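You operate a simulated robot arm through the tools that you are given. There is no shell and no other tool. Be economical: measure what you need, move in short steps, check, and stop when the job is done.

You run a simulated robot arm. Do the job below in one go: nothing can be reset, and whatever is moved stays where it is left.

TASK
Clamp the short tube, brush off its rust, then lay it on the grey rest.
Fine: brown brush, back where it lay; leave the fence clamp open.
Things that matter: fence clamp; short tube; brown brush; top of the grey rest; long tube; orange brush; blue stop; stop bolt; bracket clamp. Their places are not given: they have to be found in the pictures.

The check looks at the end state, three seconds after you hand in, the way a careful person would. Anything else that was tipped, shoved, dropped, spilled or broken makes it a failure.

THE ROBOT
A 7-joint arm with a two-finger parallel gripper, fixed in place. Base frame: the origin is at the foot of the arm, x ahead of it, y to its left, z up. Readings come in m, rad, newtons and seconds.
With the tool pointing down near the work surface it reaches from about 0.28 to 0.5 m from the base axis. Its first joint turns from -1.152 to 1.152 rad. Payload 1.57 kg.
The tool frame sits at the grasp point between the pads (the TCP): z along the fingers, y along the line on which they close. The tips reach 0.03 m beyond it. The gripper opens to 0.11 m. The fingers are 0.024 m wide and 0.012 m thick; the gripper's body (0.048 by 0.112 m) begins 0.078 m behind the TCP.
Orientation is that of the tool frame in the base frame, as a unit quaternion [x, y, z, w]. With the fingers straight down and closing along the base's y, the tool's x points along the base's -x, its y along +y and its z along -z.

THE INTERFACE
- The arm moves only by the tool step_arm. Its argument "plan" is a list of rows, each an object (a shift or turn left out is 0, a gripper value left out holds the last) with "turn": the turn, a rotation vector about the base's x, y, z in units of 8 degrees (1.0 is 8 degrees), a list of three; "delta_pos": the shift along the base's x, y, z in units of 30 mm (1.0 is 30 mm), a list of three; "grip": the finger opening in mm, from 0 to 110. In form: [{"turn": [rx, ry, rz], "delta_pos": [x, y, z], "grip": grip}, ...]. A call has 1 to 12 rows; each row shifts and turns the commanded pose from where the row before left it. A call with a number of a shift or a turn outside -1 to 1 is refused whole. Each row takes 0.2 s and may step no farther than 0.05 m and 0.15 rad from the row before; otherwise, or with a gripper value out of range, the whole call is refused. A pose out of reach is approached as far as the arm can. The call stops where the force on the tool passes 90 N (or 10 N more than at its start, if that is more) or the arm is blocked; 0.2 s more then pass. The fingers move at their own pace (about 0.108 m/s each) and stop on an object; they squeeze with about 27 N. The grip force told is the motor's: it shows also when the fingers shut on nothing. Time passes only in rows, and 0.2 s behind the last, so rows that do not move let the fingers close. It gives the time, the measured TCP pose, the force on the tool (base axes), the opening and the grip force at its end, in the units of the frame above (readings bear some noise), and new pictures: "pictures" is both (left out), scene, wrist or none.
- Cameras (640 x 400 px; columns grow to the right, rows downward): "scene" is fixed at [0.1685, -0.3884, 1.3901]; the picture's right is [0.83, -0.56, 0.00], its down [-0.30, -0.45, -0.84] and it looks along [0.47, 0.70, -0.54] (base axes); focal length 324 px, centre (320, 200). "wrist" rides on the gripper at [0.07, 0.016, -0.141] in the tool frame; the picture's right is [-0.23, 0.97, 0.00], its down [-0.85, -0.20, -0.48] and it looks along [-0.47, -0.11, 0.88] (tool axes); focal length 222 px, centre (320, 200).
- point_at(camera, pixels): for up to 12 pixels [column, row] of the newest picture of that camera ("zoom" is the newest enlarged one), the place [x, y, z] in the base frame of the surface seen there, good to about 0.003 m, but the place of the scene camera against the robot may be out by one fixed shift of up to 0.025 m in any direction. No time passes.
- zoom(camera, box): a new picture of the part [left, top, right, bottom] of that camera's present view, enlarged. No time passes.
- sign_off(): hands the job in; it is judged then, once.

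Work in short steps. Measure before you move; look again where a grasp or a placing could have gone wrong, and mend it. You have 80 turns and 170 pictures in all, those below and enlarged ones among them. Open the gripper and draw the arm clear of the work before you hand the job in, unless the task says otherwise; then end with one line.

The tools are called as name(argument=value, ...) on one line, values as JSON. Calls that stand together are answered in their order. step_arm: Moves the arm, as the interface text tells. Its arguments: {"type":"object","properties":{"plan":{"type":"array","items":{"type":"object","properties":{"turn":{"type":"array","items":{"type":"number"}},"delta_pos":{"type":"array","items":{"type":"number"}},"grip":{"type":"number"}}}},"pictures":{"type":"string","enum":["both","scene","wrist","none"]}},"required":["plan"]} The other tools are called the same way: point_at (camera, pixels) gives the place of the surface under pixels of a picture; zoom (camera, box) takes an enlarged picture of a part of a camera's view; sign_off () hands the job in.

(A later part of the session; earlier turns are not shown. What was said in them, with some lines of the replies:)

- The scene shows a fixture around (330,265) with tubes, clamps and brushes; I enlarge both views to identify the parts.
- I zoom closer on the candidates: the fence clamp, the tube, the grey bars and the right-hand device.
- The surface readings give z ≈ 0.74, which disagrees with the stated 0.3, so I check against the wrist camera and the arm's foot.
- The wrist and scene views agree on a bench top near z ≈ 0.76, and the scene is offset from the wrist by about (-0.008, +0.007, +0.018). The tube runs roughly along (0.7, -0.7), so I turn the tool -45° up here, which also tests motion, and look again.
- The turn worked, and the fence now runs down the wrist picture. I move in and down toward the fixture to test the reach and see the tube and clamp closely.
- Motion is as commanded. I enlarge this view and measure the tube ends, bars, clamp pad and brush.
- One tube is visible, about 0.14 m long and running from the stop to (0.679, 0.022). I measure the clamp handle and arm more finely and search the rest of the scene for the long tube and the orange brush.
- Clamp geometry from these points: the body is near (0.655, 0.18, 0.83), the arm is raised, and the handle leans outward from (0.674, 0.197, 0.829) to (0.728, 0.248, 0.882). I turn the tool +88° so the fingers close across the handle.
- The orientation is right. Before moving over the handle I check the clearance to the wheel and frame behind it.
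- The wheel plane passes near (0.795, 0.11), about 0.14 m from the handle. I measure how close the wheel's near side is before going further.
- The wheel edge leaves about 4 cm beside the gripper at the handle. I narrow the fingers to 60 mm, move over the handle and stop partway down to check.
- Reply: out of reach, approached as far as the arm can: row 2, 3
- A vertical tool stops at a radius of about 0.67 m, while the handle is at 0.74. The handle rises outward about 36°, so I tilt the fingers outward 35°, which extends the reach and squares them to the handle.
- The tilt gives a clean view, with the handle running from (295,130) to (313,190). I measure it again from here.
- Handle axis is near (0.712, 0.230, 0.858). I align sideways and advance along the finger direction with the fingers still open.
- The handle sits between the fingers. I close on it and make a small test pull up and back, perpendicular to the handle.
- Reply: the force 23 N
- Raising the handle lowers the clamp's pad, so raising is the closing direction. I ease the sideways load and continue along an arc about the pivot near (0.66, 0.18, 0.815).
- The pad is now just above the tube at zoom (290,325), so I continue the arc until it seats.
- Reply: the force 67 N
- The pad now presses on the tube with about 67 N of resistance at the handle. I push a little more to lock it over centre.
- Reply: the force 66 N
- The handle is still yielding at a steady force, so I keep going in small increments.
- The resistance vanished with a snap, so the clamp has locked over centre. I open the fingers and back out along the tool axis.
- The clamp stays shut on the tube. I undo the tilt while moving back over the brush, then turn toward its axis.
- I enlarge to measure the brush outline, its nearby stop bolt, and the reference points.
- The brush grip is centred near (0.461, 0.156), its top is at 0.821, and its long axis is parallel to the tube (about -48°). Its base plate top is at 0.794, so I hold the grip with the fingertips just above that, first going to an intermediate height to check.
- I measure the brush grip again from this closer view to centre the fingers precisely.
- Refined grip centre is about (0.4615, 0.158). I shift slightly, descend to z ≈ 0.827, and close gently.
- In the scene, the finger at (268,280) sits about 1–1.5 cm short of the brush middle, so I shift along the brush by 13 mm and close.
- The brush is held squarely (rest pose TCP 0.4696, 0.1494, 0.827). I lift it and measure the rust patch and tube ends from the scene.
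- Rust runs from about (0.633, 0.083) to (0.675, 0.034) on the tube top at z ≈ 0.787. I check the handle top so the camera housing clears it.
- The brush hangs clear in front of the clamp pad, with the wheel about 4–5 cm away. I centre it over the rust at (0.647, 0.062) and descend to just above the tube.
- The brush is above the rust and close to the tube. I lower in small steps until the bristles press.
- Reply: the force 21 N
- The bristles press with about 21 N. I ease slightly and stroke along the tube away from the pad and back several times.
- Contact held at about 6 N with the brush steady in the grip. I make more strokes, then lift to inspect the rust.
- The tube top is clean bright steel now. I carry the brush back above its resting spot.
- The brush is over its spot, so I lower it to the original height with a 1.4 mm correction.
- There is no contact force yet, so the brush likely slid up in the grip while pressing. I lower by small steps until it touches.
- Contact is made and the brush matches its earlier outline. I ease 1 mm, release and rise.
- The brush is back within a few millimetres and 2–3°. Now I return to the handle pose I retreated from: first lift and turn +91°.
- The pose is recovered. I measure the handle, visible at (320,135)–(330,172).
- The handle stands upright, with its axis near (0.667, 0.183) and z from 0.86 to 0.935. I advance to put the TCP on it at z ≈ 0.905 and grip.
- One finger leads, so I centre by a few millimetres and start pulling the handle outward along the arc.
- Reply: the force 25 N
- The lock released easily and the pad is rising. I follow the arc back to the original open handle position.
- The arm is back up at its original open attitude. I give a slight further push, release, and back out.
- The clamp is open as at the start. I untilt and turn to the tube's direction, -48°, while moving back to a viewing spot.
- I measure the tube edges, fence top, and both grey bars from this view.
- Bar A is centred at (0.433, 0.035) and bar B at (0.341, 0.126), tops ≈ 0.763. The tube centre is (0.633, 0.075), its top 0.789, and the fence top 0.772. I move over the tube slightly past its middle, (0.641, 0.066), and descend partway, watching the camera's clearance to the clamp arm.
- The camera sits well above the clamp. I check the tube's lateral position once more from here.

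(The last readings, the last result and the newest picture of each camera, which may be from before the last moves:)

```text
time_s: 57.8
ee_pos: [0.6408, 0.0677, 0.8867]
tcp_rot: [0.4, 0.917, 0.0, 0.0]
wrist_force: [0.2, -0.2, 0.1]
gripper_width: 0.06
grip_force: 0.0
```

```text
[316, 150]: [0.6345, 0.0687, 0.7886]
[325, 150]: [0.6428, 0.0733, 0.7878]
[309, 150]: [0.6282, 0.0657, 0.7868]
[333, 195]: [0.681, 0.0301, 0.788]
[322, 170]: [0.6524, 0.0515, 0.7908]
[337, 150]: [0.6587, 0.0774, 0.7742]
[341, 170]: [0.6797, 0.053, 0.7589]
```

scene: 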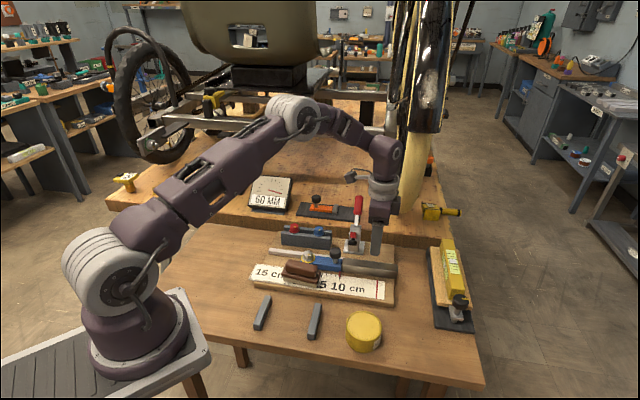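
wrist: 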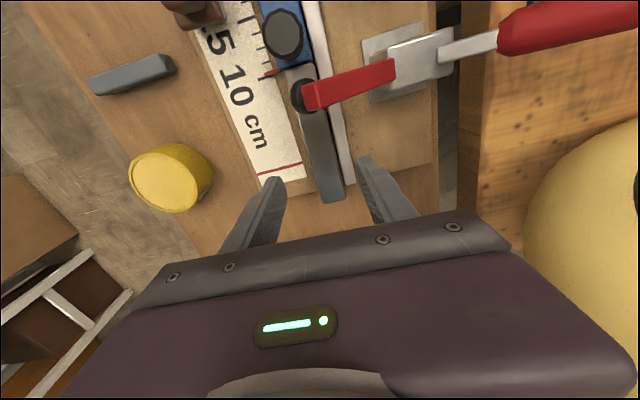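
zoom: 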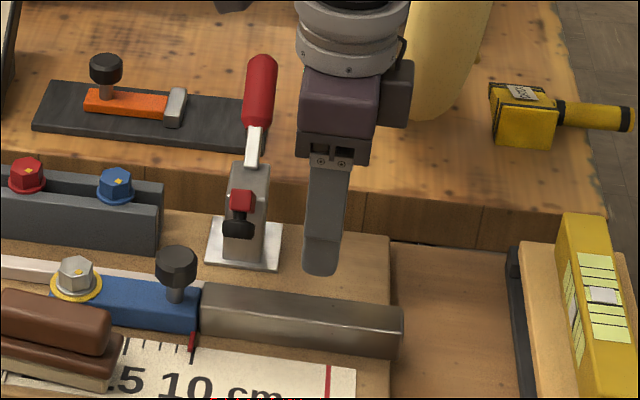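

The TCP is 3 mm toward the fence, so I correct that, descend to z = 0.806 (tips above the fence strip) and close.

step_arm(plan=[{"delta_pos": [-0.07, -0.06, -0.9]}, {"delta_pos": [0, 0, -0.9]}, {"delta_pos": [0, 0, -0.6]}, {"delta_pos": [0, 0, -0.27]}, {}], pictures="none")

zoom(camera="scene", box=[320, 180, 430, 290])

```text
time_s: 59.0
ee_pos: [0.6381, 0.0652, 0.808]
tcp_rot: [0.399, 0.917, -0.001, 0.0]
wrist_force: [0.6, 0.4, -0.1]
gripper_width: 0.0599
grip_force: 0.1
```

```text
3.64 times, centred on (375, 235) of scene
```

zoom: 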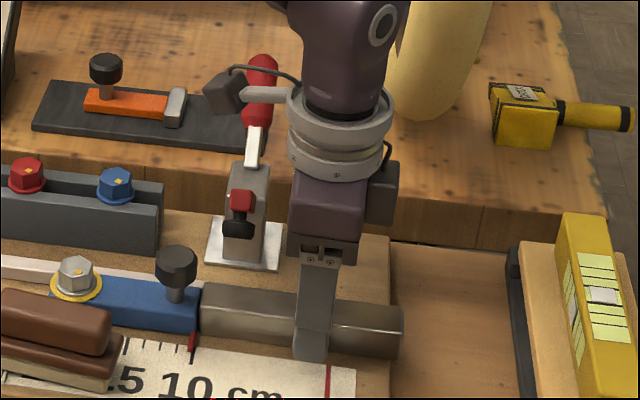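

The fingers straddle the tube correctly. I close on it.

step_arm(plan=[{"grip": 15}, {}, {}, {}], pictures="none")

zoom(camera="scene", box=[320, 180, 430, 290])

```text
time_s: 60.0
ee_pos: [0.6381, 0.0644, 0.8086]
tcp_rot: [0.399, 0.917, 0.0, 0.0]
wrist_force: [-1.0, 0.4, 1.3]
gripper_width: 0.0298
grip_force: 27.3
```

```text
3.64 times, centred on (375, 235) of scene
```

zoom: 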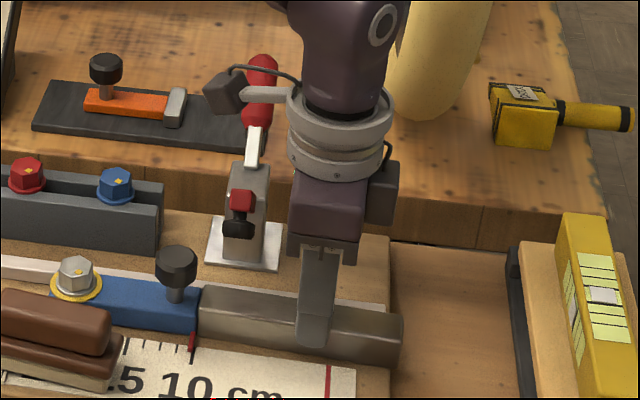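

The tube is gripped (30 mm wide). I slide it slightly away from the stop, lift about 3 cm to stay under the raised pad, then draw it away from the fence before rising.

step_arm(plan=[{"delta_pos": [0.12, -0.13, 0.1]}, {"delta_pos": [0.15, -0.16, 0.3]}, {"delta_pos": [0, 0, 0.6]}, {"delta_pos": [-0.73, -0.68, 0]}, {"delta_pos": [-0.73, -0.68, 0]}, {"delta_pos": [-0.73, -0.68, 0.5]}, {"delta_pos": [0, 0, 1]}, {"delta_pos": [0, 0, 1]}, {}])

zoom(camera="scene", box=[280, 180, 430, 300])

```text
time_s: 62.0
ee_pos: [0.5829, -0.0056, 0.9134]
tcp_rot: [0.399, 0.917, 0.0, 0.0]
wrist_force: [-0.7, -0.2, -3.0]
gripper_width: 0.0298
grip_force: 27.3
```

scene: 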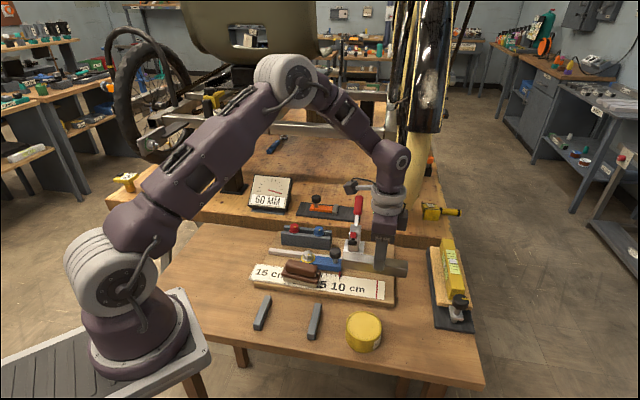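
wrist: 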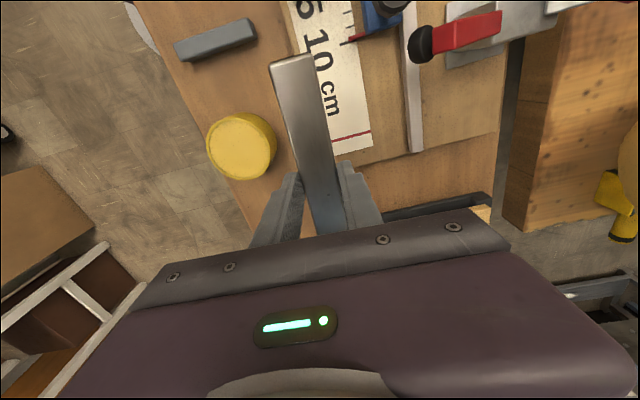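

```text
3.33 times, centred on (355, 240) of scene
```

zoom: 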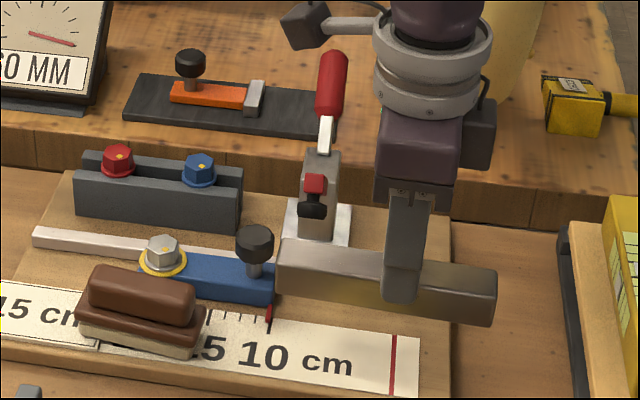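

The tube hangs level. I measure its rear end to know where along it I hold.

point_at(camera="wrist", pixels=[[292, 65], [281, 66], [305, 62], [300, 100], [313, 145]])

step_arm(plan=[{"delta_pos": [-1, 0.4, 0], "turn": [0, 0, 0.29]}, {"delta_pos": [-1, 0.4, 0]}, {"delta_pos": [-1, 0.4, 0]}, {"delta_pos": [-1, 0.45, 0]}, {"delta_pos": [-1, 0.45, 0]}, {"delta_pos": [-1, 0.45, 0]}, {}])

```text
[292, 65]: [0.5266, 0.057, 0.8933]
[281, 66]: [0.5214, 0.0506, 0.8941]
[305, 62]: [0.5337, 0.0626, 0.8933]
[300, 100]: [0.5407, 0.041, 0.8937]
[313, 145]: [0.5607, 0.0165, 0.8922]
```

```text
time_s: 63.6
ee_pos: [0.403, 0.0733, 0.9117]
tcp_rot: [0.381, 0.925, 0.0, -0.001]
wrist_force: [-0.3, 0.3, -2.7]
gripper_width: 0.0295
grip_force: 27.0
```

scene: 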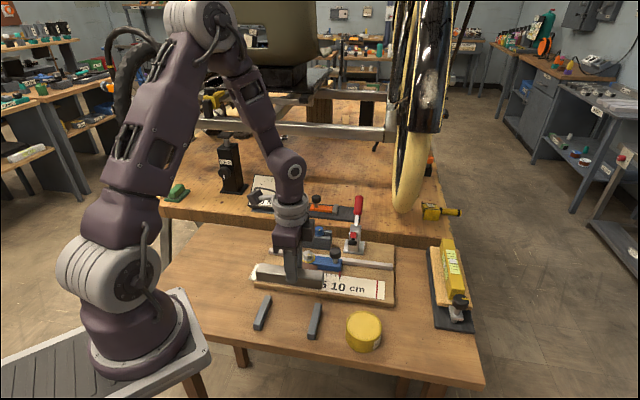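
wrist: 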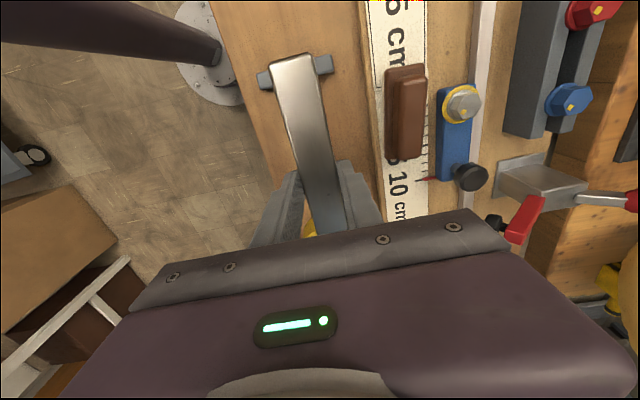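

I hold it 14 mm forward of its middle, with the bottom 50 mm below the TCP. I correct to (0.397, 0.0705) and lower to just above the bars.

step_arm(plan=[{"delta_pos": [-0.19, -0.09, -0.5]}, {"delta_pos": [0, 0, -1]}, {"delta_pos": [0, 0, -1]}, {"delta_pos": [0, 0, -0.4]}, {}])

zoom(camera="scene", box=[230, 230, 360, 345])

```text
time_s: 64.8
ee_pos: [0.3974, 0.0696, 0.8254]
tcp_rot: [0.381, 0.925, -0.001, 0.0]
wrist_force: [0.8, -0.7, -3.0]
gripper_width: 0.0297
grip_force: 27.2
```

scene: 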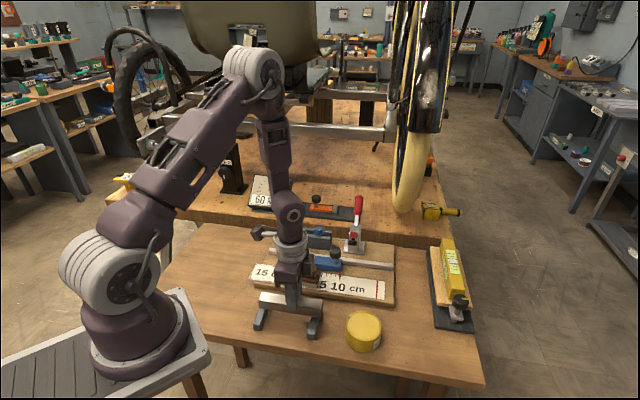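
wrist: 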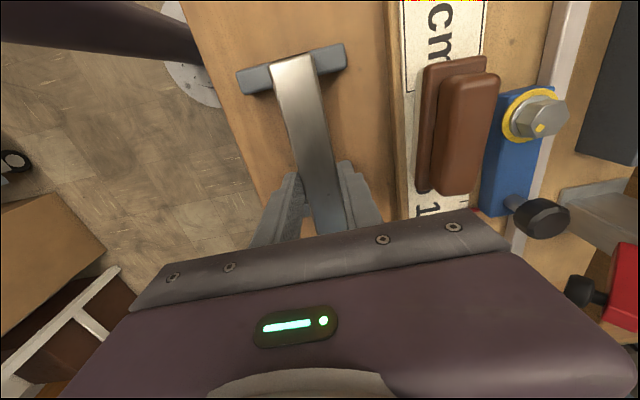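

```text
3.48 times, centred on (295, 288) of scene
```

zoom: 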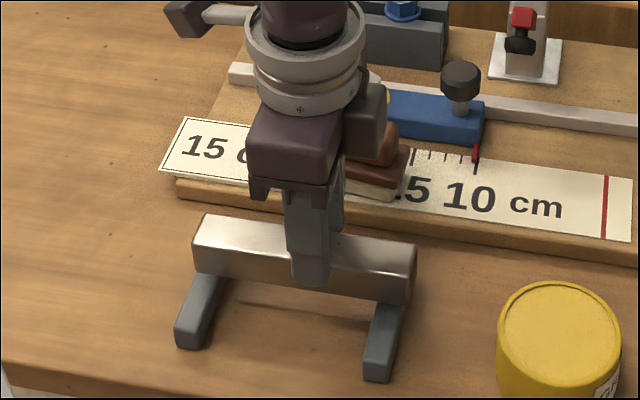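

Both ends span the two bars about evenly. I lower to contact.

step_arm(plan=[{"delta_pos": [0, 0, -0.25]}, {"delta_pos": [0, 0, -0.13]}, {}], pictures="none")

zoom(camera="scene", box=[230, 230, 360, 345])

```text
time_s: 65.6
ee_pos: [0.3962, 0.0697, 0.8133]
tcp_rot: [0.381, 0.924, 0.0, 0.0]
wrist_force: [-0.5, -0.4, -2.1]
gripper_width: 0.0296
grip_force: 26.6
```

```text
3.48 times, centred on (295, 288) of scene
```

zoom: 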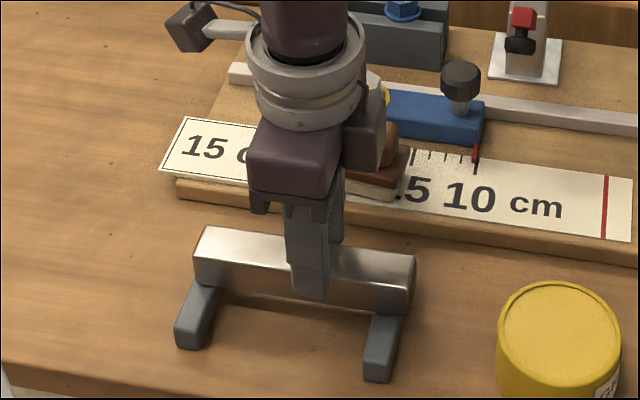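

The force still shows the full weight, so I go down in 1 mm steps until the bars take it.

step_arm(plan=[{"delta_pos": [0, 0, -0.04]}, {"delta_pos": [0, 0, -0.03]}, {}], pictures="none")

```text
time_s: 66.4
ee_pos: [0.3974, 0.0695, 0.8118]
tcp_rot: [0.382, 0.924, 0.0, -0.001]
wrist_force: [-1.3, -0.2, 2.4]
gripper_width: 0.0298
grip_force: 26.9
```

The bars now carry the tube (force has turned to +2.4 N). I open the fingers, wait and rise straight up.

step_arm(plan=[{"grip": 50}, {}, {"delta_pos": [0, 0, 0.5]}, {"delta_pos": [0, 0, 1]}, {"delta_pos": [0, 0, 1]}, {"delta_pos": [0, 0, 1]}, {"delta_pos": [0, 0, 1]}, {"delta_pos": [0, 0, 1]}, {}])

zoom(camera="scene", box=[230, 230, 360, 345])

zoom(camera="wrist", box=[200, 20, 480, 240])

```text
time_s: 68.4
ee_pos: [0.3968, 0.0705, 0.9762]
tcp_rot: [0.381, 0.924, 0.0, 0.0]
wrist_force: [0.0, 0.6, 0.1]
gripper_width: 0.05
grip_force: 0.0
```

scene: 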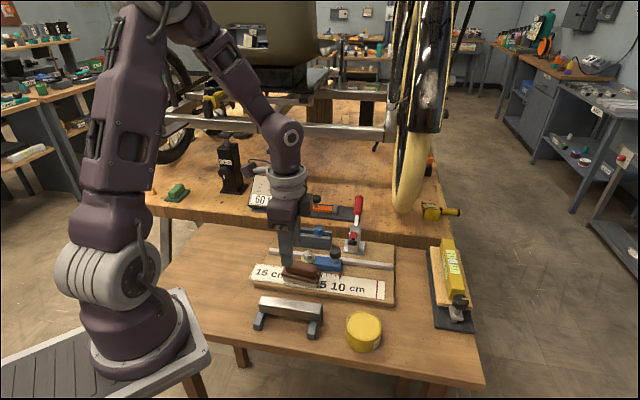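
wrist: 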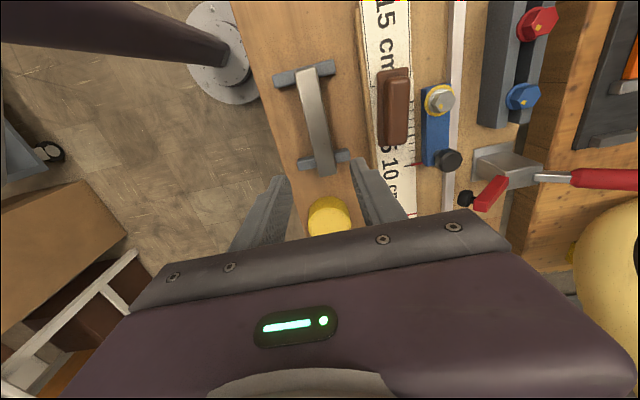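

```text
3.48 times, centred on (295, 288) of scene
```

zoom: 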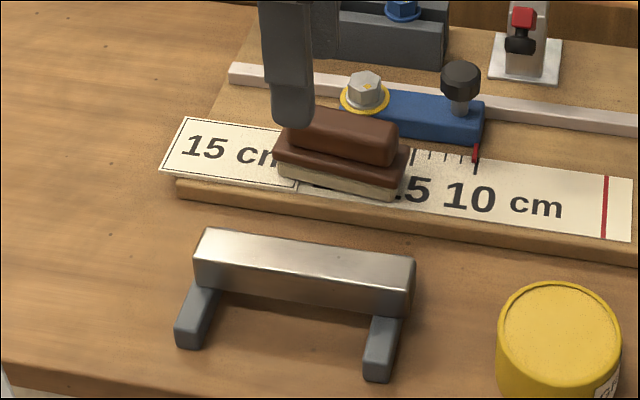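

```text
1.82 times, centred on (340, 130) of wrist
```

zoom: 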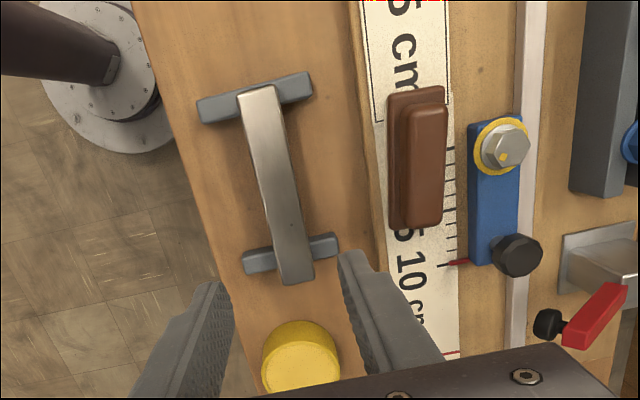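

The tube lies level across both grey bars, clean; the brush is back and the clamp is open. I raise the arm further clear.

step_arm(plan=[{"delta_pos": [0, 0, 1]}, {"delta_pos": [0, 0, 1]}, {"delta_pos": [0, 0, 1]}, {"delta_pos": [0, 0, 1]}, {}], pictures="scene")

zoom(camera="scene", box=[240, 190, 420, 345])

```text
time_s: 69.6
ee_pos: [0.3951, 0.07, 1.0965]
tcp_rot: [0.381, 0.925, 0.0, 0.001]
wrist_force: [0.7, -0.4, -0.5]
gripper_width: 0.05
grip_force: 0.1
```

scene: 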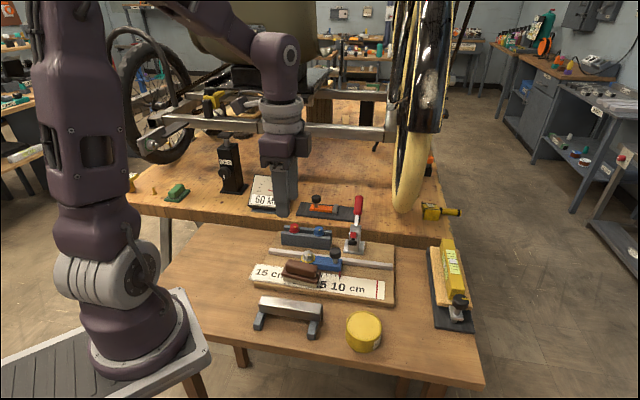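

```text
2.58 times, centred on (330, 268) of scene
```

zoom: 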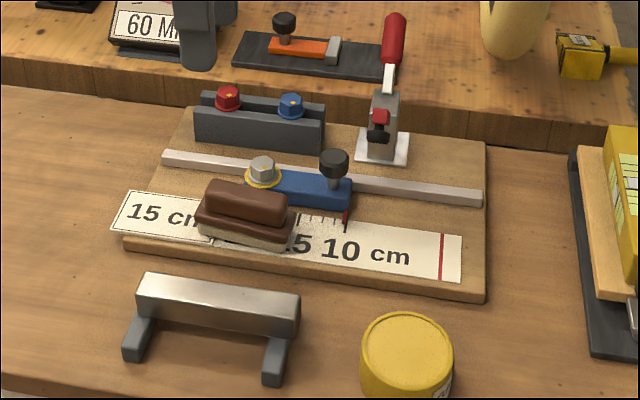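

Everything is in its end state and the arm is clear with the gripper open, so I hand in.

sign_off()

```text
The job is handed in.
```

I clamped the tube, brushed the rust off its top face and laid it across the two grey bars. The brown brush is back within a few millimetres and 2–3° of where it lay, the fence clamp is open, and the job is handed in. I took the only tube in view, about 15 cm, as the short one, and the two grey bars as the rest.
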